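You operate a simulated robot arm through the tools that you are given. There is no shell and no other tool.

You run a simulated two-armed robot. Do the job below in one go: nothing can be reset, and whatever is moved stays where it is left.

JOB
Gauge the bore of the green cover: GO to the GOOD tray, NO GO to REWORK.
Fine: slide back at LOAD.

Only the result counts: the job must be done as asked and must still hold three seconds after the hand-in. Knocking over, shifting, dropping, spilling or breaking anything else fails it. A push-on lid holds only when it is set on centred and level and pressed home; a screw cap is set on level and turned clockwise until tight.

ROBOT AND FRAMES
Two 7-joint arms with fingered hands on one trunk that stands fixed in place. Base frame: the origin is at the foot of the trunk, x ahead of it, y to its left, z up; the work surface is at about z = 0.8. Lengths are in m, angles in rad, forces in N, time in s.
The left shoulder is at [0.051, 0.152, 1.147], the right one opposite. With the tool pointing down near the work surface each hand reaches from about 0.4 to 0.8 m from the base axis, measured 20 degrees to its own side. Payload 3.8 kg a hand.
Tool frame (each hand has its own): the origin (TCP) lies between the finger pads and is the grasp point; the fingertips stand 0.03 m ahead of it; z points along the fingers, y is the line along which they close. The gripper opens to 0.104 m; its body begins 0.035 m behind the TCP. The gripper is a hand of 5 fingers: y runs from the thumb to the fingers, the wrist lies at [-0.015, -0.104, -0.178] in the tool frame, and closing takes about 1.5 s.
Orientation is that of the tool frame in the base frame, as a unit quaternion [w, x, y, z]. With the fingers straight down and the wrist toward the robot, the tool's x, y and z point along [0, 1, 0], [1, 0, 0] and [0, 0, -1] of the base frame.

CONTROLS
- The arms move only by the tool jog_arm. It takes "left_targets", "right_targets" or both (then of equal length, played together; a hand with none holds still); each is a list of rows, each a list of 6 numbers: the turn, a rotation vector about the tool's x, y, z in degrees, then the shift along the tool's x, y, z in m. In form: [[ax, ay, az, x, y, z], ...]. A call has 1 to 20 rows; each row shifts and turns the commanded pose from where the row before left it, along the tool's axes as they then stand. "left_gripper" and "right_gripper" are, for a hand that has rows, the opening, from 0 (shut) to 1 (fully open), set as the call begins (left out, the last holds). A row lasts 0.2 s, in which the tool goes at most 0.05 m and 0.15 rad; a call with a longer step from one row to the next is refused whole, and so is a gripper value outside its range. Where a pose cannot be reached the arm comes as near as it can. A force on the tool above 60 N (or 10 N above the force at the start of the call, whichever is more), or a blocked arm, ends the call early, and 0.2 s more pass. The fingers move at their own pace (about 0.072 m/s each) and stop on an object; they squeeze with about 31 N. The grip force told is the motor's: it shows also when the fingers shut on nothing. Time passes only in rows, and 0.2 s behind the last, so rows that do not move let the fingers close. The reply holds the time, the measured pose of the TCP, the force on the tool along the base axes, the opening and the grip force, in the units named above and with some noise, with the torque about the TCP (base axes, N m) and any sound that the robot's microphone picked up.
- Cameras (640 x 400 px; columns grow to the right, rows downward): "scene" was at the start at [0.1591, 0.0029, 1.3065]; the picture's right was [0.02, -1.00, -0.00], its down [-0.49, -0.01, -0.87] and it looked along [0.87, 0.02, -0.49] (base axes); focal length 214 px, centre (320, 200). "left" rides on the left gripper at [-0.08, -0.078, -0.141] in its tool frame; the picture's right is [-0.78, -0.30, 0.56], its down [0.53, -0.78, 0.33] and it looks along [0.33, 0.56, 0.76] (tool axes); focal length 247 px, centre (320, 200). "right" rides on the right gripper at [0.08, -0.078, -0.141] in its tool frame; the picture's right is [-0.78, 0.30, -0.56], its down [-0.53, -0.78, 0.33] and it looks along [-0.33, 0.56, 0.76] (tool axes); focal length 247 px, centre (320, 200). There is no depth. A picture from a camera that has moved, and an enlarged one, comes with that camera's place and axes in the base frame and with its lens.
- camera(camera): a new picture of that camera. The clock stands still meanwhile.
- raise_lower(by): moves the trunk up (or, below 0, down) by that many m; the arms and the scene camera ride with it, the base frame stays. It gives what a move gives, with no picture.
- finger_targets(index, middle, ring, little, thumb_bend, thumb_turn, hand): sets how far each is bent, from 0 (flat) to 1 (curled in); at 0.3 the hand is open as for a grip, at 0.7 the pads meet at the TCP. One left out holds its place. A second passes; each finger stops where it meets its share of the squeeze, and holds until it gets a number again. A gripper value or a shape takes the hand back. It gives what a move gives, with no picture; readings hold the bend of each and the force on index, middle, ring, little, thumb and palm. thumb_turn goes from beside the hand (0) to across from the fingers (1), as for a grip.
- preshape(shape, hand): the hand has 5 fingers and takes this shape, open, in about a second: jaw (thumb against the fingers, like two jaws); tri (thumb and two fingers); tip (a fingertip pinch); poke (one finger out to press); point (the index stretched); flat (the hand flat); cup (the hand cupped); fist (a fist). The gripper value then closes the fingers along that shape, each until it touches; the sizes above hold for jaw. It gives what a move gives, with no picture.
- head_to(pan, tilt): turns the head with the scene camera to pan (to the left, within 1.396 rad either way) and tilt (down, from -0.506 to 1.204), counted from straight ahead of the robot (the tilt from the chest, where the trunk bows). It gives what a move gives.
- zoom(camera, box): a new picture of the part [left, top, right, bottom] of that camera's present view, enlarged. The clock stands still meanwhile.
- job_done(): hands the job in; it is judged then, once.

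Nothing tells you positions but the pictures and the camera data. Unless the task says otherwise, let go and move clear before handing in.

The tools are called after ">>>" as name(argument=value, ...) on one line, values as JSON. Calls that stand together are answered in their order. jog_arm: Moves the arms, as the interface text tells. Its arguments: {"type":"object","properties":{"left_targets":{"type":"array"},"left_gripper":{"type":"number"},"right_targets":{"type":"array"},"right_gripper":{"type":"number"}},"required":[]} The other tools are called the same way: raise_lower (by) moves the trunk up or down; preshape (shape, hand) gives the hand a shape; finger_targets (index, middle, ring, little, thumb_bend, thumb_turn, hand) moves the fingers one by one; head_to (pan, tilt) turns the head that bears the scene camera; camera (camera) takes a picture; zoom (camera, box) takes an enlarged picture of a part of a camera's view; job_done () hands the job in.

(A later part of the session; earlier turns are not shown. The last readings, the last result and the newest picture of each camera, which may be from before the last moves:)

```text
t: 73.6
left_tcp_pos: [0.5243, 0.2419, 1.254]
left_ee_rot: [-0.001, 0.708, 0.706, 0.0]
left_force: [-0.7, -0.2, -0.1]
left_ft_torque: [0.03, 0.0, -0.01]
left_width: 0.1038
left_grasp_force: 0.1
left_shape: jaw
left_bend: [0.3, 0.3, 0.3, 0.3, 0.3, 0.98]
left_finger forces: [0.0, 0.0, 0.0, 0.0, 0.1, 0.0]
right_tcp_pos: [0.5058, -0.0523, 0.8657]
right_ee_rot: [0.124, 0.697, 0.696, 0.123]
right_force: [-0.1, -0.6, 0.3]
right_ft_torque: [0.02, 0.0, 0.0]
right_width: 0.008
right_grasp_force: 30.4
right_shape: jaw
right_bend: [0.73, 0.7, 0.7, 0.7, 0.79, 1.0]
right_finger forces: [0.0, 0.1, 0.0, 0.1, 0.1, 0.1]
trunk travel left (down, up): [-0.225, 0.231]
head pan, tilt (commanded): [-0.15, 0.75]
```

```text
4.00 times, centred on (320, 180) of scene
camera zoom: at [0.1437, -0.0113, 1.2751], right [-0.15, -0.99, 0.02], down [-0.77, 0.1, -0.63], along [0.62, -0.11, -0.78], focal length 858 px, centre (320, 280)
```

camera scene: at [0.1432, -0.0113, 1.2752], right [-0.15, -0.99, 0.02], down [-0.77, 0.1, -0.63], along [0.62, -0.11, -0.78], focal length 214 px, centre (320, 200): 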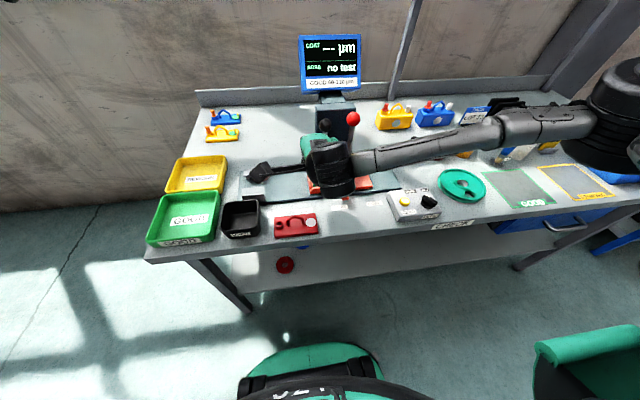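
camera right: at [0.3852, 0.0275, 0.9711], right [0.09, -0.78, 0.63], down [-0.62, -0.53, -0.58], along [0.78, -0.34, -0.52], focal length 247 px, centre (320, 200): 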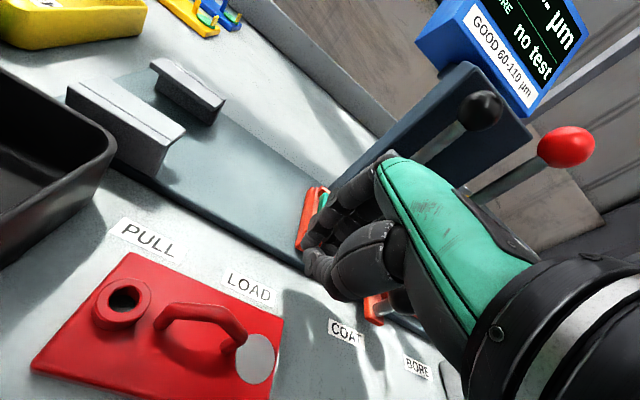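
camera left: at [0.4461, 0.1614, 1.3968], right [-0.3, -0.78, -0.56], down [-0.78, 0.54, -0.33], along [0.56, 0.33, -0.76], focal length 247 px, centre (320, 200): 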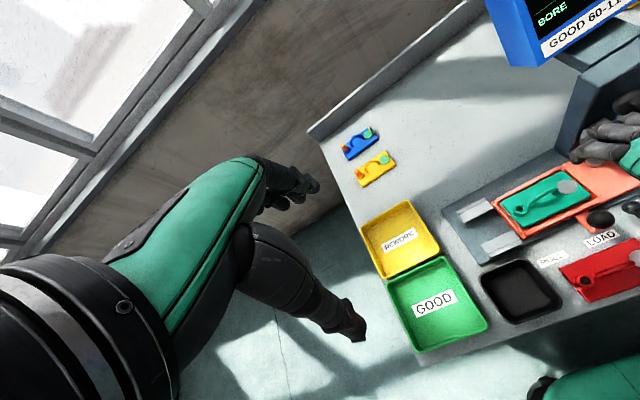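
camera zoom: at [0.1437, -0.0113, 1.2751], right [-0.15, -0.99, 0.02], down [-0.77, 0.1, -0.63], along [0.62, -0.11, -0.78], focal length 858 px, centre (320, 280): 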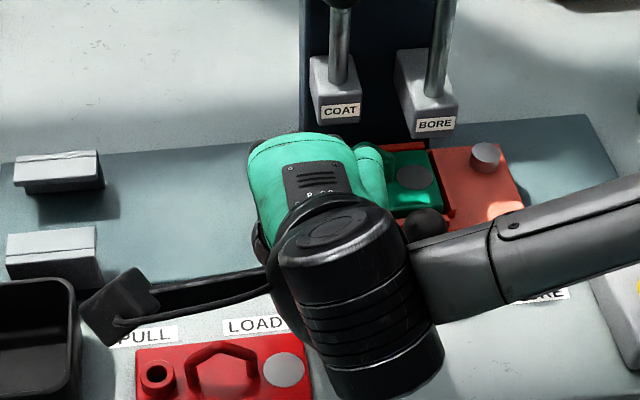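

The hand is at knob height, left of the knob, with no contact. I'll push right slowly and watch the slide.

>>> jog_arm(right_targets=[[0, 0, 0, -0.008, 0, 0], [0, 0, 0, -0.008, 0, 0], [0, 0, 0, -0.008, 0, 0], [0, 0, 0, -0.008, 0, 0], [0, 0, 0, -0.008, 0, 0], [0, 0, 0, -0.005, 0, 0], [0, 0, 0, 0, 0, 0]])

>>> camera(camera="right")

>>> zoom(camera="scene", box=[260, 130, 420, 230])

```text
t: 75.2
left_tcp_pos: [0.525, 0.2424, 1.2547]
left_ee_rot: [-0.001, 0.708, 0.706, -0.001]
left_force: [-0.3, 0.4, -0.4]
left_ft_torque: [-0.01, -0.02, 0.02]
left_width: 0.104
left_grasp_force: 0.0
left_shape: jaw
left_bend: [0.3, 0.3, 0.3, 0.3, 0.3, 0.98]
left_finger forces: [0.0, 0.1, 0.0, 0.0, 0.0, 0.1]
right_tcp_pos: [0.5075, -0.0968, 0.8659]
right_ee_rot: [0.124, 0.698, 0.695, 0.122]
right_force: [0.4, 0.7, 0.1]
right_ft_torque: [-0.06, -0.04, 0.0]
right_width: 0.0078
right_grasp_force: 31.0
right_shape: jaw
right_bend: [0.73, 0.7, 0.7, 0.7, 0.79, 1.0]
right_finger forces: [0.0, 0.1, 0.1, 0.7, 0.0, 0.0]
trunk travel left (down, up): [-0.225, 0.231]
head pan, tilt (commanded): [-0.15, 0.75]
```

```text
taken
camera right: at [0.3851, -0.0176, 0.9719], right [0.09, -0.78, 0.63], down [-0.62, -0.53, -0.58], along [0.78, -0.34, -0.52], focal length 247 px, centre (320, 200)
```

right: 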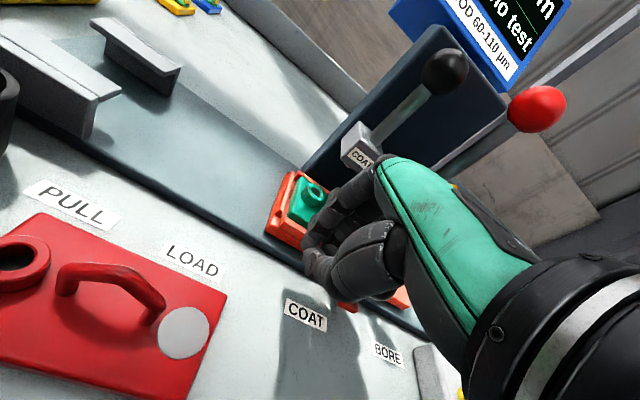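

```text
4.00 times, centred on (340, 180) of scene
camera zoom: at [0.1436, -0.011, 1.2751], right [-0.15, -0.99, 0.02], down [-0.77, 0.1, -0.63], along [0.62, -0.11, -0.78], focal length 858 px, centre (240, 280)
```

zoom: 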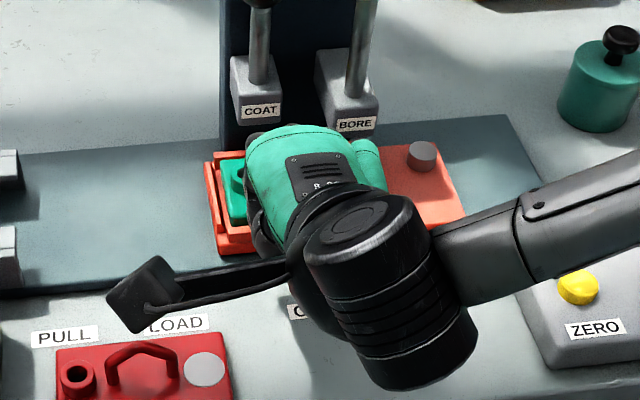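

The slide has moved about 14 mm with the push. I'll keep pushing in short strokes.

>>> jog_arm(right_targets=[[0, 0, 0, -0.008, 0, 0], [0, 0, 0, -0.008, 0, 0], [0, 0, 0, -0.008, 0, 0], [0, 0, 0, -0.008, 0, 0], [0, 0, 0, 0, 0, 0]])

>>> zoom(camera="scene", box=[260, 130, 420, 230])

>>> camera(camera="right")

```text
t: 76.4
left_tcp_pos: [0.526, 0.2411, 1.2551]
left_ee_rot: [-0.001, 0.708, 0.707, 0.0]
left_force: [-0.1, -0.1, -0.1]
left_ft_torque: [-0.01, -0.01, 0.03]
left_width: 0.1037
left_grasp_force: 0.1
left_shape: jaw
left_bend: [0.3, 0.3, 0.3, 0.3, 0.3, 0.98]
left_finger forces: [0.1, 0.1, 0.1, 0.0, 0.1, 0.0]
right_tcp_pos: [0.5075, -0.1295, 0.8666]
right_ee_rot: [0.123, 0.697, 0.696, 0.121]
right_force: [0.8, 0.0, 1.6]
right_ft_torque: [-0.02, -0.01, 0.02]
right_width: 0.0079
right_grasp_force: 31.4
right_shape: jaw
right_bend: [0.73, 0.7, 0.7, 0.7, 0.79, 1.0]
right_finger forces: [0.0, 0.0, 0.0, 0.9, 0.1, 0.0]
trunk travel left (down, up): [-0.225, 0.231]
head pan, tilt (commanded): [-0.15, 0.75]
```

```text
4.00 times, centred on (340, 180) of scene
camera zoom: at [0.1436, -0.0112, 1.2751], right [-0.15, -0.99, 0.02], down [-0.77, 0.1, -0.63], along [0.62, -0.11, -0.78], focal length 858 px, centre (240, 280)
```

zoom: 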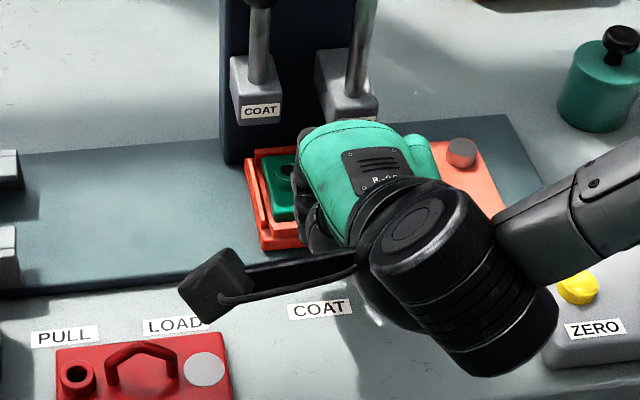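

```text
taken
camera right: at [0.3855, -0.0488, 0.9722], right [0.09, -0.78, 0.63], down [-0.62, -0.53, -0.58], along [0.78, -0.34, -0.53], focal length 247 px, centre (320, 200)
```

right: 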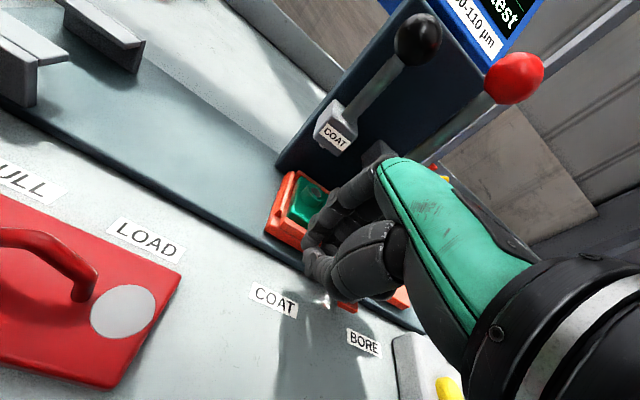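

The slide follows the push well, with about 3 cm left to BORE. I'll go on in small strokes while watching the reach.

>>> jog_arm(right_targets=[[0, 0, 0, -0.005, 0, 0], [0, 0, 0, -0.005, 0, 0], [0, 0, 0, 0, 0, 0]])

>>> zoom(camera="scene", box=[260, 130, 420, 230])

```text
t: 77.2
left_tcp_pos: [0.5253, 0.2414, 1.2551]
left_ee_rot: [-0.001, 0.708, 0.706, 0.0]
left_force: [0.2, 0.3, 0.5]
left_ft_torque: [-0.01, -0.02, -0.02]
left_width: 0.1034
left_grasp_force: 0.1
left_shape: jaw
left_bend: [0.3, 0.3, 0.3, 0.3, 0.3, 0.98]
left_finger forces: [0.0, 0.1, 0.1, 0.0, 0.0, 0.0]
right_tcp_pos: [0.5078, -0.1348, 0.8694]
right_ee_rot: [0.123, 0.698, 0.695, 0.119]
right_force: [0.5, 0.4, 1.2]
right_ft_torque: [0.01, 0.01, -0.01]
right_width: 0.008
right_grasp_force: 30.5
right_shape: jaw
right_bend: [0.73, 0.7, 0.7, 0.7, 0.79, 1.0]
right_finger forces: [0.1, 0.1, 0.1, 0.5, 0.0, 0.1]
right hand out of reach, approached as far as the arm can: row 2
trunk travel left (down, up): [-0.225, 0.231]
head pan, tilt (commanded): [-0.15, 0.75]
```

```text
4.00 times, centred on (340, 180) of scene
camera zoom: at [0.1436, -0.011, 1.2751], right [-0.15, -0.99, 0.02], down [-0.77, 0.1, -0.63], along [0.62, -0.11, -0.78], focal length 858 px, centre (240, 280)
```

zoom: 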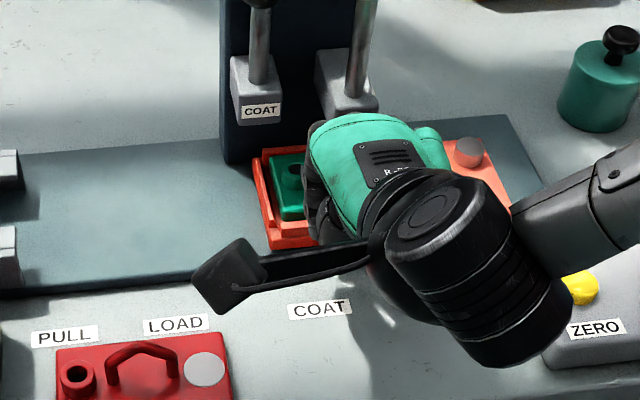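

I'm at the arm's inner reach limit again, about 2.5 cm short of BORE. Raising the trunk moderately (7 cm) should free the elbow without overbending the wrist; the hand simply rises with it.

>>> raise_lower(by=0.07)

>>> camera(camera="right")

>>> zoom(camera="scene", box=[240, 130, 420, 240])

```text
t: 78.2
left_tcp_pos: [0.5249, 0.2413, 1.325]
left_ee_rot: [0.0, 0.708, 0.707, 0.0]
left_force: [0.6, 0.5, 0.1]
left_ft_torque: [-0.06, -0.01, 0.0]
left_width: 0.1034
left_grasp_force: 0.1
left_shape: jaw
left_bend: [0.3, 0.3, 0.3, 0.3, 0.3, 0.98]
left_finger forces: [0.1, 0.0, 0.0, 0.1, 0.0, 0.0]
right_tcp_pos: [0.5067, -0.1367, 0.9387]
right_ee_rot: [0.124, 0.698, 0.695, 0.122]
right_force: [0.2, 0.1, -0.1]
right_ft_torque: [0.02, 0.02, 0.0]
right_width: 0.0078
right_grasp_force: 31.3
right_shape: jaw
right_bend: [0.73, 0.7, 0.7, 0.7, 0.79, 1.0]
right_finger forces: [0.0, 0.0, 0.0, 0.0, 0.0, 0.0]
trunk travel left (down, up): [-0.295, 0.161]
head pan, tilt (commanded): [-0.15, 0.75]
```

```text
taken
camera right: at [0.3868, -0.056, 1.0448], right [0.09, -0.78, 0.63], down [-0.62, -0.53, -0.58], along [0.78, -0.34, -0.53], focal length 247 px, centre (320, 200)
```

right: 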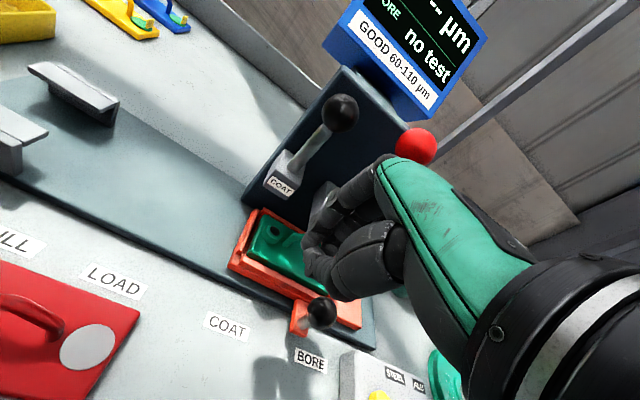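

```text
3.56 times, centred on (330, 185) of scene
camera zoom: at [0.1142, -0.0112, 1.3555], right [-0.15, -0.99, 0.01], down [-0.72, 0.1, -0.68], along [0.67, -0.11, -0.73], focal length 763 px, centre (284, 253)
```

zoom: 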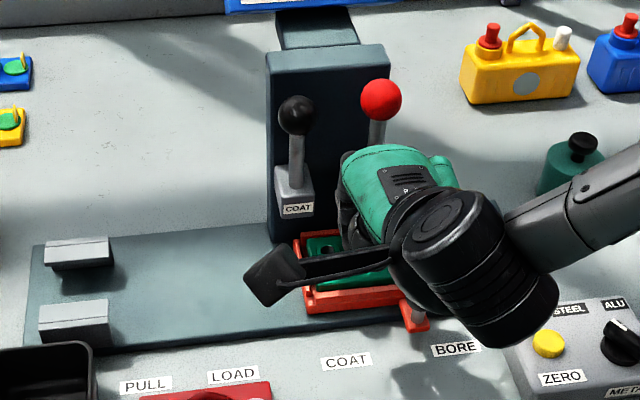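

The ball is now at about y = -0.207. I'll shift slightly left, come back down beside it and push the last 3 cm.

>>> jog_arm(right_targets=[[0, 0, 0, 0.014, 0, 0], [0, 0, 0, 0, -0.0133, 0.0368], [0, 0, 0, 0, -0.0112, 0.0309], [0, 0, 0, 0, 0, 0]])

>>> camera(camera="right")

>>> zoom(camera="scene", box=[240, 130, 420, 240])

```text
t: 79.2
left_tcp_pos: [0.5244, 0.2406, 1.3253]
left_ee_rot: [0.0, 0.708, 0.707, 0.0]
left_force: [0.5, 0.3, -0.1]
left_ft_torque: [0.03, 0.02, -0.01]
left_width: 0.1039
left_grasp_force: 0.0
left_shape: jaw
left_bend: [0.3, 0.3, 0.3, 0.3, 0.3, 0.98]
left_finger forces: [0.0, 0.0, 0.1, 0.0, 0.0, 0.0]
right_tcp_pos: [0.5165, -0.1006, 0.8837]
right_ee_rot: [0.123, 0.699, 0.694, 0.117]
right_force: [-0.3, -0.3, -0.1]
right_ft_torque: [-0.01, 0.0, 0.0]
right_width: 0.0079
right_grasp_force: 30.3
right_shape: jaw
right_bend: [0.73, 0.7, 0.7, 0.7, 0.79, 1.0]
right_finger forces: [0.0, 0.1, 0.0, 0.0, 0.1, 0.0]
right hand out of reach, approached as far as the arm can: row 2, 3
trunk travel left (down, up): [-0.295, 0.161]
head pan, tilt (commanded): [-0.15, 0.75]
```

```text
taken
camera right: at [0.3952, -0.0193, 0.9894], right [0.09, -0.77, 0.63], down [-0.63, -0.53, -0.57], along [0.78, -0.34, -0.53], focal length 247 px, centre (320, 200)
```

right: 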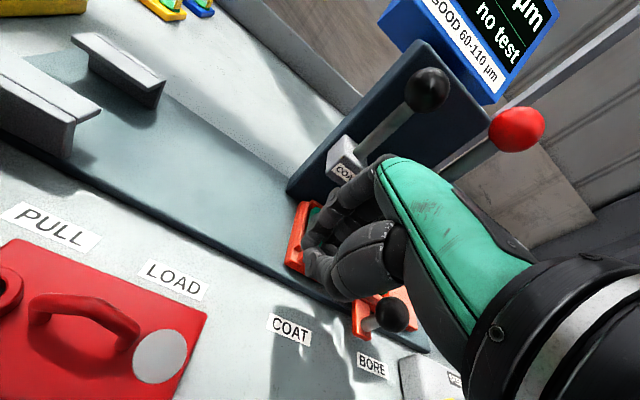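

```text
3.56 times, centred on (330, 185) of scene
camera zoom: at [0.1133, -0.0118, 1.3556], right [-0.15, -0.99, 0.01], down [-0.72, 0.1, -0.68], along [0.67, -0.11, -0.73], focal length 763 px, centre (284, 253)
```

zoom: 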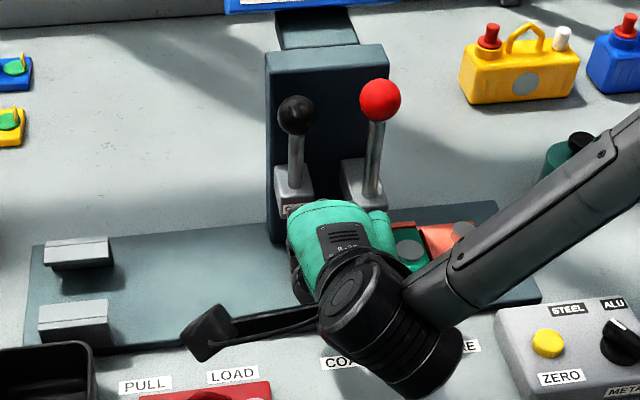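

Raising makes it worse, so it's the wrist angle that limits. I'll go back to the original height and use a nearly upright hand about 1 cm nearer the robot, which still clears the BORE block.

>>> jog_arm(right_targets=[[0, 0, 0, 0, 0.0136, -0.0376], [0, 0, 0, 0, 0.0136, -0.0376], [6, 0, 0, 0, 0, 0], [6, 0, 0, 0, 0, 0], [0, 0, 0, 0, 0, 0]])

>>> raise_lower(by=-0.07)

>>> camera(camera="right")

```text
t: 80.4
left_tcp_pos: [0.5251, 0.2421, 1.3261]
left_ee_rot: [0.0, 0.708, 0.707, 0.0]
left_force: [0.3, 0.0, 0.0]
left_ft_torque: [-0.02, 0.04, -0.05]
left_width: 0.1037
left_grasp_force: 0.1
left_shape: jaw
left_bend: [0.3, 0.3, 0.3, 0.3, 0.3, 0.98]
left_finger forces: [0.0, 0.0, 0.1, 0.1, 0.1, 0.0]
right_tcp_pos: [0.5153, -0.1001, 0.9634]
right_ee_rot: [0.049, 0.706, 0.705, 0.048]
right_force: [0.2, -0.2, 1.0]
right_ft_torque: [0.0, -0.01, 0.03]
right_width: 0.008
right_grasp_force: 31.7
right_shape: jaw
right_bend: [0.73, 0.7, 0.7, 0.7, 0.79, 1.0]
right_finger forces: [0.0, 0.0, 0.0, 0.0, 0.1, 0.0]
trunk travel left (down, up): [-0.295, 0.161]
head pan, tilt (commanded): [-0.15, 0.75]
```

```text
t: 81.5
left_tcp_pos: [0.5262, 0.2408, 1.2561]
left_ee_rot: [0.0, 0.708, 0.706, 0.0]
left_force: [-0.8, -0.5, -0.4]
left_ft_torque: [-0.02, 0.01, 0.0]
left_width: 0.1037
left_grasp_force: 0.0
left_shape: jaw
left_bend: [0.3, 0.3, 0.3, 0.3, 0.3, 0.98]
left_finger forces: [0.0, 0.0, 0.0, 0.0, 0.1, 0.1]
right_tcp_pos: [0.5166, -0.1001, 0.8942]
right_ee_rot: [0.049, 0.706, 0.705, 0.049]
right_force: [0.2, -0.2, 0.7]
right_ft_torque: [0.0, 0.0, -0.01]
right_width: 0.0078
right_grasp_force: 31.3
right_shape: jaw
right_bend: [0.73, 0.7, 0.7, 0.7, 0.79, 1.0]
right_finger forces: [0.0, 0.0, 0.1, 0.0, 0.0, 0.0]
trunk travel left (down, up): [-0.225, 0.231]
head pan, tilt (commanded): [-0.15, 0.75]
```

```text
taken
camera right: at [0.4191, -0.0204, 1.0226], right [0.21, -0.78, 0.59], down [-0.72, -0.53, -0.44], along [0.66, -0.34, -0.68], focal length 247 px, centre (320, 200)
```

right: 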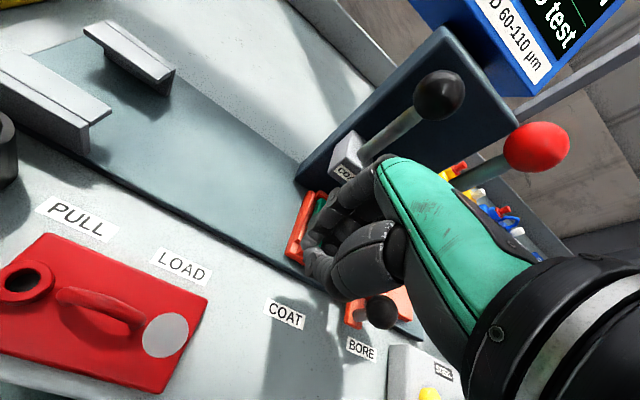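

The hand is nearly upright now. I'll step back about 2 cm, lower to knob height just left of the ball, and check the reach.

>>> jog_arm(right_targets=[[0, 0, 0, 0, -0.0174, -0.0024], [0, 0, 0, -0.008, -0.002, 0.014], [0, 0, 0, -0.007, -0.0019, 0.0137], [0, 0, 0, 0, 0, 0]])

>>> camera(camera="right")

>>> zoom(camera="scene", box=[260, 130, 420, 230])

```text
t: 82.5
left_tcp_pos: [0.5264, 0.2413, 1.2546]
left_ee_rot: [-0.001, 0.708, 0.706, -0.001]
left_force: [-0.5, -0.2, 0.2]
left_ft_torque: [0.02, 0.02, -0.02]
left_width: 0.1034
left_grasp_force: 0.0
left_shape: jaw
left_bend: [0.3, 0.3, 0.3, 0.3, 0.3, 0.98]
left_finger forces: [0.1, 0.0, 0.1, 0.0, 0.0, 0.0]
right_tcp_pos: [0.4985, -0.1153, 0.8655]
right_ee_rot: [0.05, 0.706, 0.705, 0.049]
right_force: [0.6, -0.1, -0.1]
right_ft_torque: [-0.03, 0.04, -0.03]
right_width: 0.0081
right_grasp_force: 30.8
right_shape: jaw
right_bend: [0.73, 0.7, 0.7, 0.7, 0.79, 1.0]
right_finger forces: [0.0, 0.1, 0.1, 0.1, 0.1, 0.1]
trunk travel left (down, up): [-0.225, 0.231]
head pan, tilt (commanded): [-0.15, 0.75]
```

```text
taken
camera right: at [0.4019, -0.0354, 0.9942], right [0.21, -0.78, 0.59], down [-0.72, -0.53, -0.44], along [0.66, -0.34, -0.68], focal length 247 px, centre (320, 200)
```

right: 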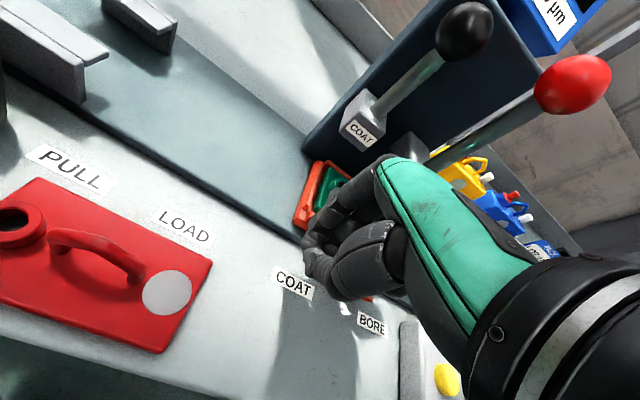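

```text
4.00 times, centred on (340, 180) of scene
camera zoom: at [0.1435, -0.0111, 1.2751], right [-0.15, -0.99, 0.02], down [-0.77, 0.1, -0.63], along [0.62, -0.11, -0.78], focal length 858 px, centre (240, 280)
```

zoom: 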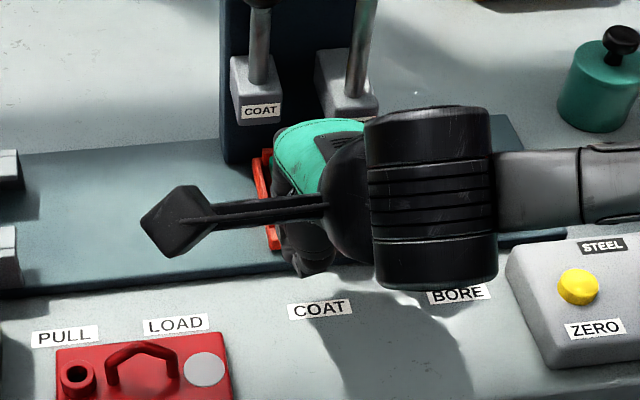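

This pose is reachable. I'll push on toward BORE in small strokes.

>>> jog_arm(right_targets=[[0, 0, 0, -0.007, 0, 0], [0, 0, 0, -0.007, 0, 0], [0, 0, 0, -0.007, 0, 0], [0, 0, 0, -0.007, 0, 0], [0, 0, 0, -0.006, 0, 0], [0, 0, 0, -0.004, 0, 0], [0, 0, 0, 0, 0, 0]])

>>> camera(camera="right")

>>> zoom(camera="scene", box=[260, 130, 420, 230])

```text
t: 84.1
left_tcp_pos: [0.5256, 0.242, 1.2544]
left_ee_rot: [-0.001, 0.707, 0.707, -0.001]
left_force: [-0.4, 0.3, 0.2]
left_ft_torque: [-0.01, 0.03, 0.02]
left_width: 0.1036
left_grasp_force: 0.2
left_shape: jaw
left_bend: [0.3, 0.3, 0.3, 0.3, 0.3, 0.98]
left_finger forces: [0.0, 0.1, 0.0, 0.1, 0.0, 0.0]
right_tcp_pos: [0.4973, -0.1537, 0.8657]
right_ee_rot: [0.05, 0.706, 0.704, 0.048]
right_force: [-0.8, 0.5, 0.2]
right_ft_torque: [0.0, 0.02, -0.04]
right_width: 0.0079
right_grasp_force: 31.3
right_shape: jaw
right_bend: [0.73, 0.7, 0.7, 0.7, 0.79, 1.0]
right_finger forces: [0.0, 0.1, 0.1, 0.6, 0.0, 0.0]
trunk travel left (down, up): [-0.225, 0.231]
head pan, tilt (commanded): [-0.15, 0.75]
```

```text
taken
camera right: at [0.4016, -0.0733, 0.9944], right [0.21, -0.78, 0.59], down [-0.72, -0.53, -0.44], along [0.66, -0.34, -0.68], focal length 247 px, centre (320, 200)
```

right: 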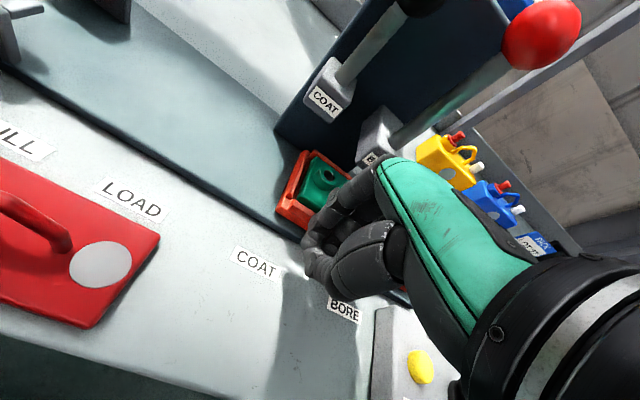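

```text
4.00 times, centred on (340, 180) of scene
camera zoom: at [0.1435, -0.0111, 1.2751], right [-0.15, -0.99, 0.02], down [-0.77, 0.1, -0.63], along [0.62, -0.11, -0.78], focal length 858 px, centre (240, 280)
```

zoom: 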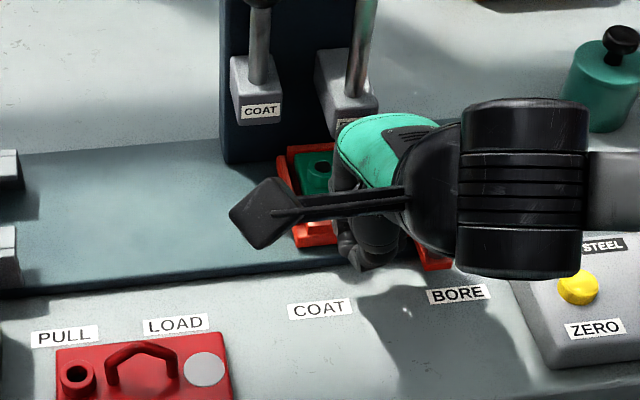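

About 1 cm remains: the bracket is at y≈-0.219 and the BORE mark at -0.2285. I'll push the final centimetre in fine steps.

>>> jog_arm(right_targets=[[0, 0, 0, -0.003, 0, 0], [0, 0, 0, -0.003, 0, 0], [0, 0, 0, -0.003, 0, 0], [0, 0, 0, 0, 0, 0]])

>>> camera(camera="right")

>>> zoom(camera="scene", box=[260, 130, 420, 230])

```text
t: 85.1
left_tcp_pos: [0.526, 0.2416, 1.2546]
left_ee_rot: [0.0, 0.708, 0.706, -0.001]
left_force: [1.4, 1.0, -0.4]
left_ft_torque: [-0.01, -0.03, 0.01]
left_width: 0.104
left_grasp_force: 0.1
left_shape: jaw
left_bend: [0.3, 0.3, 0.3, 0.3, 0.3, 0.98]
left_finger forces: [0.1, 0.0, 0.0, 0.0, 0.1, 0.0]
right_tcp_pos: [0.498, -0.1625, 0.8673]
right_ee_rot: [0.051, 0.706, 0.705, 0.048]
right_force: [0.1, -0.8, -0.2]
right_ft_torque: [0.01, 0.03, -0.02]
right_width: 0.0079
right_grasp_force: 30.9
right_shape: jaw
right_bend: [0.73, 0.7, 0.7, 0.7, 0.79, 1.0]
right_finger forces: [0.0, 0.0, 0.1, 0.0, 0.1, 0.0]
trunk travel left (down, up): [-0.225, 0.231]
head pan, tilt (commanded): [-0.15, 0.75]
```

```text
taken
camera right: at [0.4018, -0.0822, 0.9944], right [0.21, -0.78, 0.59], down [-0.72, -0.53, -0.44], along [0.66, -0.34, -0.68], focal length 247 px, centre (320, 200)
```

right: 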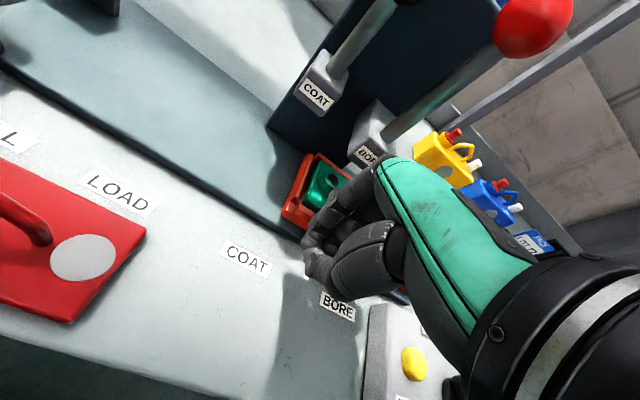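

```text
4.00 times, centred on (340, 180) of scene
camera zoom: at [0.1436, -0.0112, 1.2751], right [-0.15, -0.99, 0.02], down [-0.77, 0.1, -0.63], along [0.62, -0.11, -0.78], focal length 858 px, centre (240, 280)
```

zoom: 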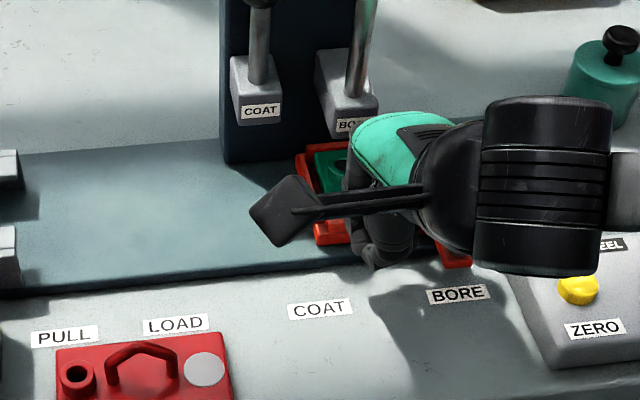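

The slide jumped ahead of the push by a few millimetres, as if it snapped into a detent at BORE. I'll back the hand off, lift clear and look at the alignment.

>>> jog_arm(right_targets=[[0, 0, 0, 0.01, 0, 0], [0, 0, 0, 0, -0.002, -0.03], [0, 0, 0, 0, -0.01, -0.04], [0, 0, 0, 0, -0.01, -0.04], [0, 0, 0, 0, -0.01, -0.04], [0, 0, 0, -0.03, -0.01, -0.03], [0, 0, 0, -0.04, 0, 0], [0, 0, 0, -0.04, 0, 0], [0, 0, 0, -0.04, 0, 0], [0, 0, 0, 0, 0, 0]])

>>> camera(camera="scene")

>>> zoom(camera="scene", box=[280, 100, 420, 220])

>>> camera(camera="right")

```text
t: 87.3
left_tcp_pos: [0.5255, 0.242, 1.2557]
left_ee_rot: [-0.001, 0.708, 0.707, 0.0]
left_force: [-1.0, 0.0, -0.1]
left_ft_torque: [0.02, 0.01, 0.0]
left_width: 0.1039
left_grasp_force: 0.1
left_shape: jaw
left_bend: [0.3, 0.3, 0.3, 0.3, 0.3, 0.98]
left_finger forces: [0.0, 0.0, 0.0, 0.0, 0.0, 0.1]
right_tcp_pos: [0.431, -0.3019, 1.0389]
right_ee_rot: [0.05, 0.706, 0.705, 0.048]
right_force: [-0.2, -0.1, 0.3]
right_ft_torque: [0.0, 0.04, 0.03]
right_width: 0.0082
right_grasp_force: 31.0
right_shape: jaw
right_bend: [0.73, 0.7, 0.7, 0.7, 0.79, 1.0]
right_finger forces: [0.0, 0.1, 0.0, 0.1, 0.0, 0.0]
trunk travel left (down, up): [-0.225, 0.231]
head pan, tilt (commanded): [-0.15, 0.75]
```

```text
taken
camera scene: at [0.1441, -0.011, 1.275], right [-0.15, -0.99, 0.02], down [-0.77, 0.1, -0.63], along [0.62, -0.11, -0.78], focal length 214 px, centre (320, 200)
```

scene: 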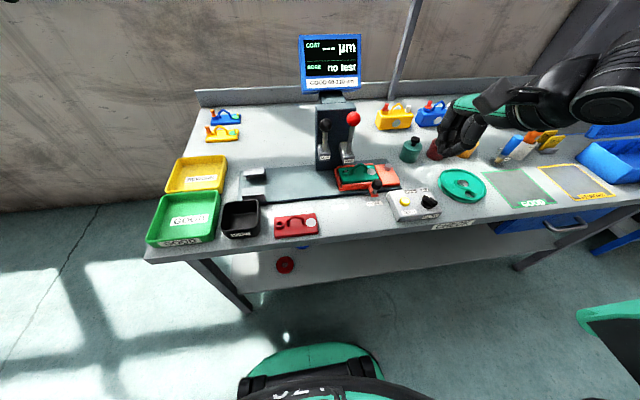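

```text
3.33 times, centred on (350, 160) of scene
camera zoom: at [0.1441, -0.011, 1.275], right [-0.15, -0.99, 0.02], down [-0.77, 0.1, -0.63], along [0.62, -0.11, -0.78], focal length 715 px, centre (220, 333)
```

zoom: 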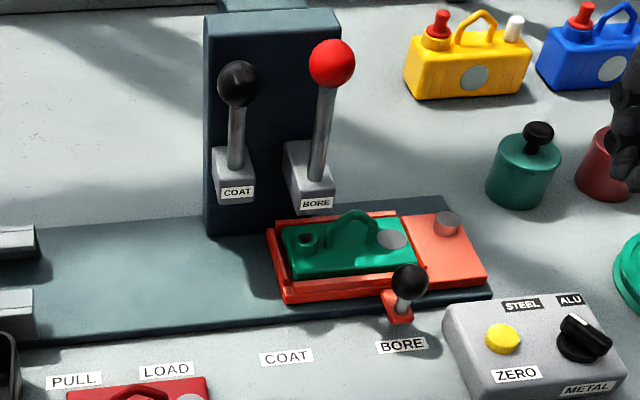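

```text
taken
camera right: at [0.3357, -0.2216, 1.1669], right [0.22, -0.78, 0.59], down [-0.72, -0.53, -0.44], along [0.66, -0.34, -0.68], focal length 247 px, centre (320, 200)
```

right: 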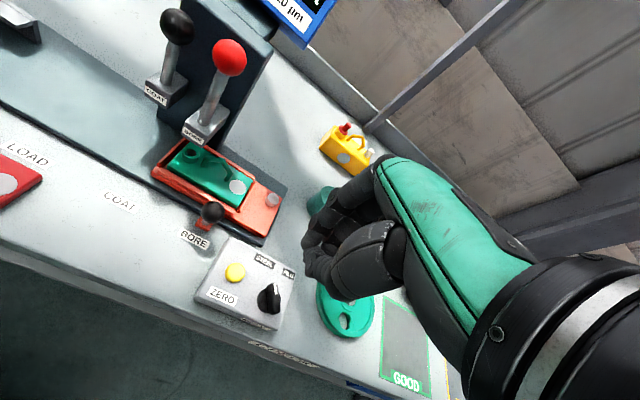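

The slide is at BORE: its knob lines up with the mark, and the cover's bore (0.577, -0.160) sits right under the red plunger (0.577, -0.159). Next I'll bring the closed hand high over the red ball to press it down.

>>> jog_arm(right_targets=[[-7, 0, 0, 0, 0, 0], [0, 0, 0, 0, 0.0095, -0.0354], [0, 0, 0, 0, 0.0095, -0.0354], [0, 0, 0, 0, 0.0095, -0.0354], [0, 0, 0, 0.0284, 0.0253, 0.013], [0, 0, 0, 0.0284, 0.0253, 0.013], [0, 0, 0, 0.0284, 0.0253, 0.013], [0, 0, 0, 0.0284, 0.0253, 0.013], [0, 0, 0, 0.0284, 0.0253, 0.013], [0, 0, 0, 0, 0, 0]])

>>> camera(camera="right")

>>> camera(camera="scene")

```text
t: 89.5
left_tcp_pos: [0.5236, 0.2409, 1.2557]
left_ee_rot: [0.0, 0.708, 0.707, 0.0]
left_force: [-0.8, -0.6, 1.1]
left_ft_torque: [0.06, 0.0, -0.01]
left_width: 0.1037
left_grasp_force: 0.1
left_shape: jaw
left_bend: [0.3, 0.3, 0.3, 0.3, 0.3, 0.98]
left_finger forces: [0.0, 0.0, 0.0, 0.0, 0.1, 0.0]
right_tcp_pos: [0.5687, -0.1607, 1.1192]
right_ee_rot: [0.093, 0.702, 0.7, 0.092]
right_force: [-0.4, 0.2, -0.6]
right_ft_torque: [-0.01, 0.01, 0.01]
right_width: 0.0079
right_grasp_force: 31.1
right_shape: jaw
right_bend: [0.73, 0.7, 0.7, 0.7, 0.79, 1.0]
right_finger forces: [0.1, 0.0, 0.0, 0.0, 0.1, 0.0]
trunk travel left (down, up): [-0.225, 0.231]
head pan, tilt (commanded): [-0.15, 0.75]
```

```text
taken
camera right: at [0.4582, -0.0805, 1.2344], right [0.14, -0.78, 0.62], down [-0.67, -0.53, -0.52], along [0.73, -0.34, -0.59], focal length 247 px, centre (320, 200)
```

right: 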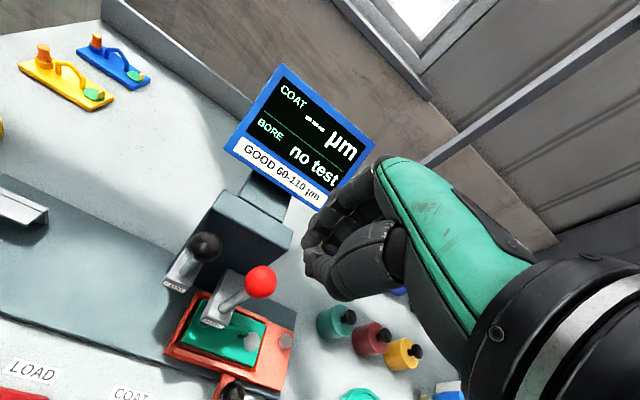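

```text
taken
camera scene: at [0.1428, -0.0118, 1.2752], right [-0.15, -0.99, 0.02], down [-0.77, 0.1, -0.63], along [0.62, -0.11, -0.78], focal length 214 px, centre (320, 200)
```

scene: 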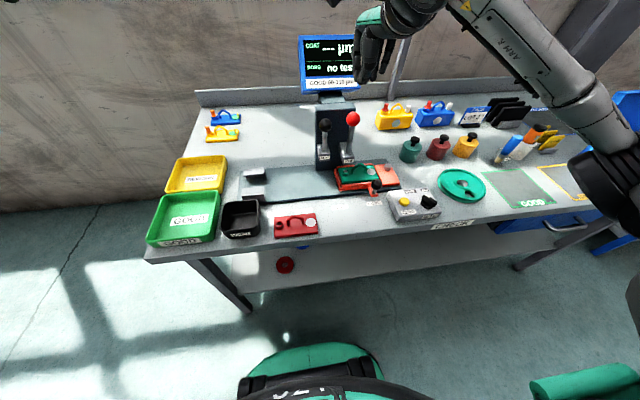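

The display is readable and the red ball measures at about (0.576, -0.160), top at about 1.03. I'll lower the closed fingertips to just above it.

>>> jog_arm(right_targets=[[0, 0, 0, 0.0025, -0.0045, 0.025], [0, 0, 0, 0.002, -0.0046, 0.0243], [0, 0, 0, 0, 0, 0]])

>>> camera(camera="right")

>>> zoom(camera="right", box=[220, 180, 400, 320])

>>> zoom(camera="scene", box=[290, 60, 410, 180])

>>> zoom(camera="left", box=[520, 0, 640, 120])

```text
t: 90.3
left_tcp_pos: [0.5245, 0.2418, 1.2549]
left_ee_rot: [-0.001, 0.708, 0.706, -0.001]
left_force: [0.0, -0.6, -0.5]
left_ft_torque: [-0.01, -0.01, -0.01]
left_width: 0.1038
left_grasp_force: 0.1
left_shape: jaw
left_bend: [0.3, 0.3, 0.3, 0.3, 0.3, 0.98]
left_finger forces: [0.1, 0.1, 0.0, 0.0, 0.1, 0.0]
right_tcp_pos: [0.5745, -0.1545, 1.068]
right_ee_rot: [0.093, 0.702, 0.7, 0.093]
right_force: [-0.7, -0.2, -1.1]
right_ft_torque: [-0.01, -0.05, 0.0]
right_width: 0.0081
right_grasp_force: 30.6
right_shape: jaw
right_bend: [0.73, 0.7, 0.7, 0.7, 0.79, 1.0]
right_finger forces: [0.1, 0.0, 0.1, 0.0, 0.1, 0.0]
trunk travel left (down, up): [-0.225, 0.231]
head pan, tilt (commanded): [-0.15, 0.75]
```

```text
taken
camera right: at [0.463, -0.0751, 1.1841], right [0.14, -0.78, 0.62], down [-0.67, -0.53, -0.52], along [0.73, -0.34, -0.59], focal length 247 px, centre (320, 200)
```

right: 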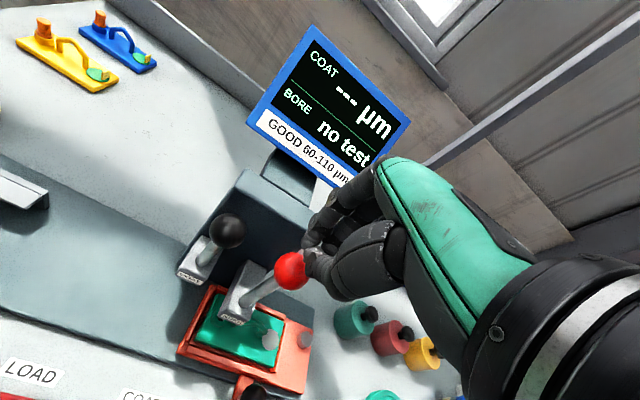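

```text
2.86 times, centred on (310, 250) of right
camera zoom: at [0.463, -0.0751, 1.1841], right [0.14, -0.78, 0.62], down [-0.67, -0.53, -0.52], along [0.73, -0.34, -0.59], focal length 706 px, centre (349, 57)
```

zoom: 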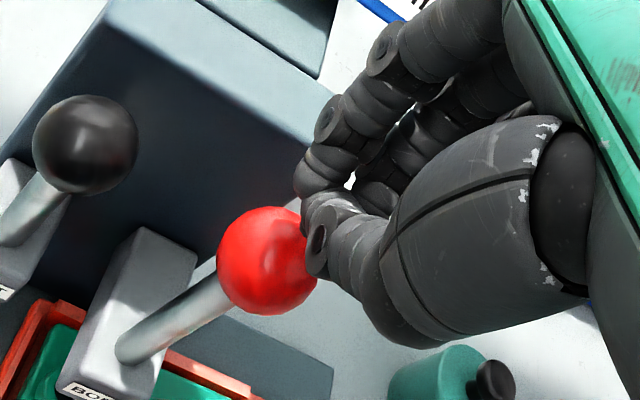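

```text
3.33 times, centred on (350, 120) of scene
camera zoom: at [0.1435, -0.0111, 1.2751], right [-0.15, -0.99, 0.02], down [-0.77, 0.1, -0.63], along [0.62, -0.11, -0.78], focal length 715 px, centre (220, 467)
```

zoom: 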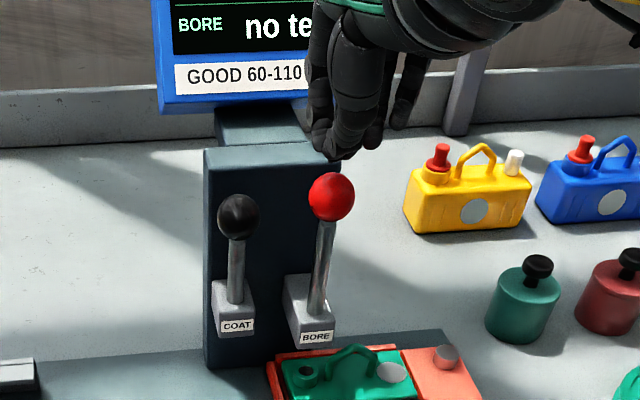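

```text
3.33 times, centred on (580, 60) of left
camera zoom: at [0.4462, 0.1616, 1.3968], right [-0.3, -0.78, -0.56], down [-0.78, 0.54, -0.33], along [0.56, 0.33, -0.76], focal length 823 px, centre (-547, 667)
```

zoom: 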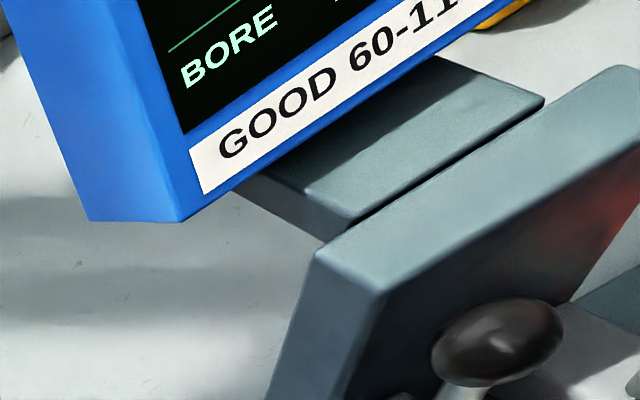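

The fingertips are centred about 1 cm above the red ball. I'll press straight down in small steps, watching force, sound and display.

>>> jog_arm(right_targets=[[0, 0, 0, 0, -0.0013, 0.0048], [0, 0, 0, 0, -0.0013, 0.0048], [0, 0, 0, 0, -0.0013, 0.0048], [0, 0, 0, 0, -0.0013, 0.0048], [0, 0, 0, 0, -0.0013, 0.0048], [0, 0, 0, 0, 0, 0]])

>>> zoom(camera="right", box=[180, 180, 400, 340])

>>> zoom(camera="scene", box=[290, 60, 410, 180])

```text
t: 91.7
left_tcp_pos: [0.5264, 0.2429, 1.2553]
left_ee_rot: [0.0, 0.708, 0.706, -0.001]
left_force: [0.4, -0.6, -0.6]
left_ft_torque: [0.0, -0.01, 0.02]
left_width: 0.104
left_grasp_force: 0.1
left_shape: jaw
left_bend: [0.3, 0.3, 0.3, 0.3, 0.3, 0.98]
left_finger forces: [0.1, 0.0, 0.0, 0.1, 0.0, 0.0]
right_tcp_pos: [0.5752, -0.1557, 1.0441]
right_ee_rot: [0.093, 0.702, 0.7, 0.092]
right_force: [0.9, 0.0, 1.5]
right_ft_torque: [-0.05, -0.02, -0.04]
right_width: 0.0079
right_grasp_force: 30.8
right_shape: jaw
right_bend: [0.73, 0.7, 0.7, 0.7, 0.79, 1.0]
right_finger forces: [0.1, 0.0, 0.0, 0.0, 0.0, 0.0]
trunk travel left (down, up): [-0.225, 0.231]
head pan, tilt (commanded): [-0.15, 0.75]
```

```text
2.50 times, centred on (290, 260) of right
camera zoom: at [0.4631, -0.0755, 1.159], right [0.14, -0.78, 0.62], down [-0.67, -0.53, -0.52], along [0.73, -0.34, -0.59], focal length 617 px, centre (395, 50)
```

zoom: 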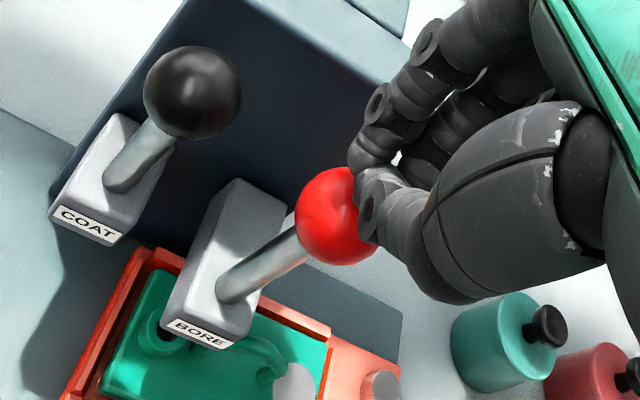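

```text
3.33 times, centred on (350, 120) of scene
camera zoom: at [0.1434, -0.0111, 1.2751], right [-0.15, -0.99, 0.02], down [-0.77, 0.1, -0.63], along [0.62, -0.11, -0.78], focal length 715 px, centre (220, 467)
```

zoom: 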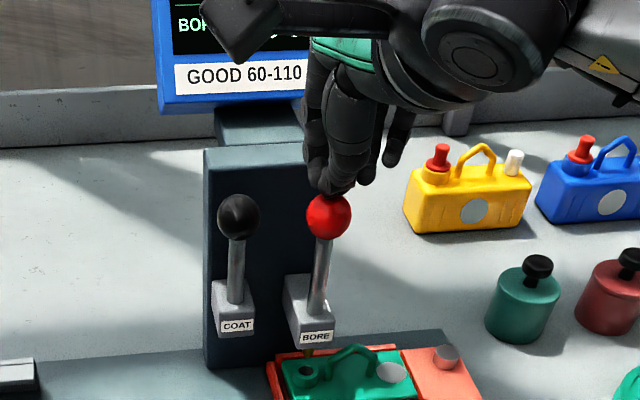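

The plunger goes down easily and the plug's tip now shows below the block, right above the bore. I'll keep pressing.

>>> jog_arm(right_targets=[[0, 0, 0, 0, -0.0013, 0.0048], [0, 0, 0, 0, -0.0013, 0.0048], [0, 0, 0, 0, -0.0013, 0.0048], [0, 0, 0, 0, 0, 0]])

>>> zoom(camera="right", box=[160, 180, 380, 360])

>>> zoom(camera="scene", box=[300, 130, 380, 200])

>>> zoom(camera="scene", box=[290, 20, 390, 100])

```text
t: 92.7
left_tcp_pos: [0.5251, 0.2418, 1.255]
left_ee_rot: [-0.001, 0.707, 0.707, 0.0]
left_force: [-0.4, 0.7, -0.4]
left_ft_torque: [0.01, -0.01, 0.02]
left_width: 0.1034
left_grasp_force: 0.2
left_shape: jaw
left_bend: [0.3, 0.3, 0.3, 0.3, 0.3, 0.98]
left_finger forces: [0.0, 0.0, 0.0, 0.1, 0.1, 0.1]
right_tcp_pos: [0.574, -0.1562, 1.0287]
right_ee_rot: [0.093, 0.702, 0.7, 0.091]
right_force: [1.1, -0.4, 3.7]
right_ft_torque: [-0.07, -0.05, 0.04]
right_width: 0.0079
right_grasp_force: 30.7
right_shape: jaw
right_bend: [0.73, 0.7, 0.7, 0.7, 0.79, 1.0]
right_finger forces: [0.0, 0.1, 0.1, 0.1, 0.1, 0.1]
trunk travel left (down, up): [-0.225, 0.231]
head pan, tilt (commanded): [-0.15, 0.75]
```

```text
2.22 times, centred on (270, 270) of right
camera zoom: at [0.4629, -0.0755, 1.1441], right [0.14, -0.78, 0.62], down [-0.67, -0.53, -0.52], along [0.73, -0.34, -0.59], focal length 549 px, centre (431, 44)
```

zoom: 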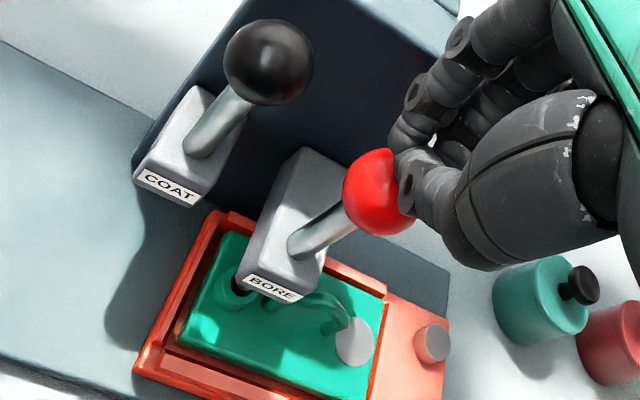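

```text
5.71 times, centred on (340, 165) of scene
camera zoom: at [0.1434, -0.0112, 1.2752], right [-0.15, -0.99, 0.02], down [-0.77, 0.1, -0.63], along [0.62, -0.11, -0.78], focal length 1226 px, centre (206, 400)
```

zoom: 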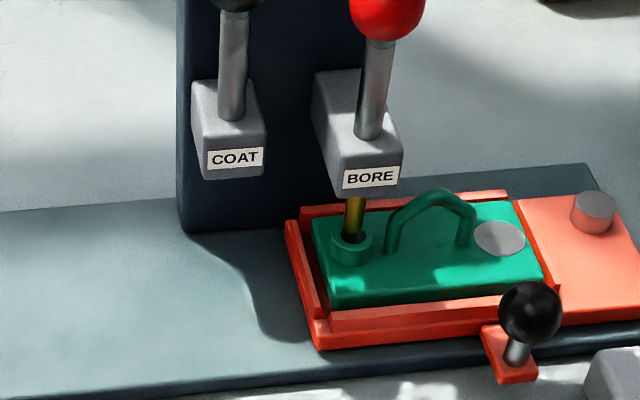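

```text
5.00 times, centred on (340, 60) of scene
camera zoom: at [0.1434, -0.0112, 1.2752], right [-0.15, -0.99, 0.02], down [-0.77, 0.1, -0.63], along [0.62, -0.11, -0.78], focal length 1072 px, centre (220, 900)
```

zoom: 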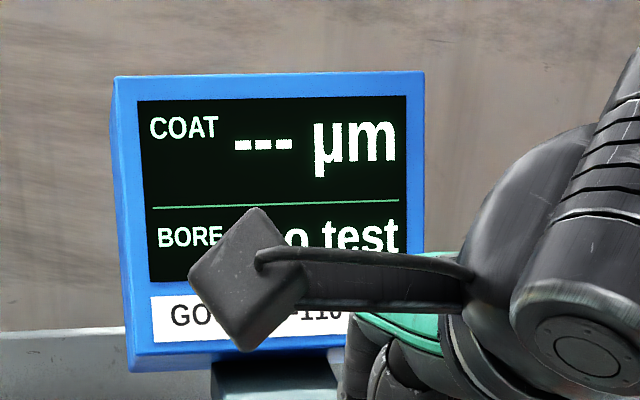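

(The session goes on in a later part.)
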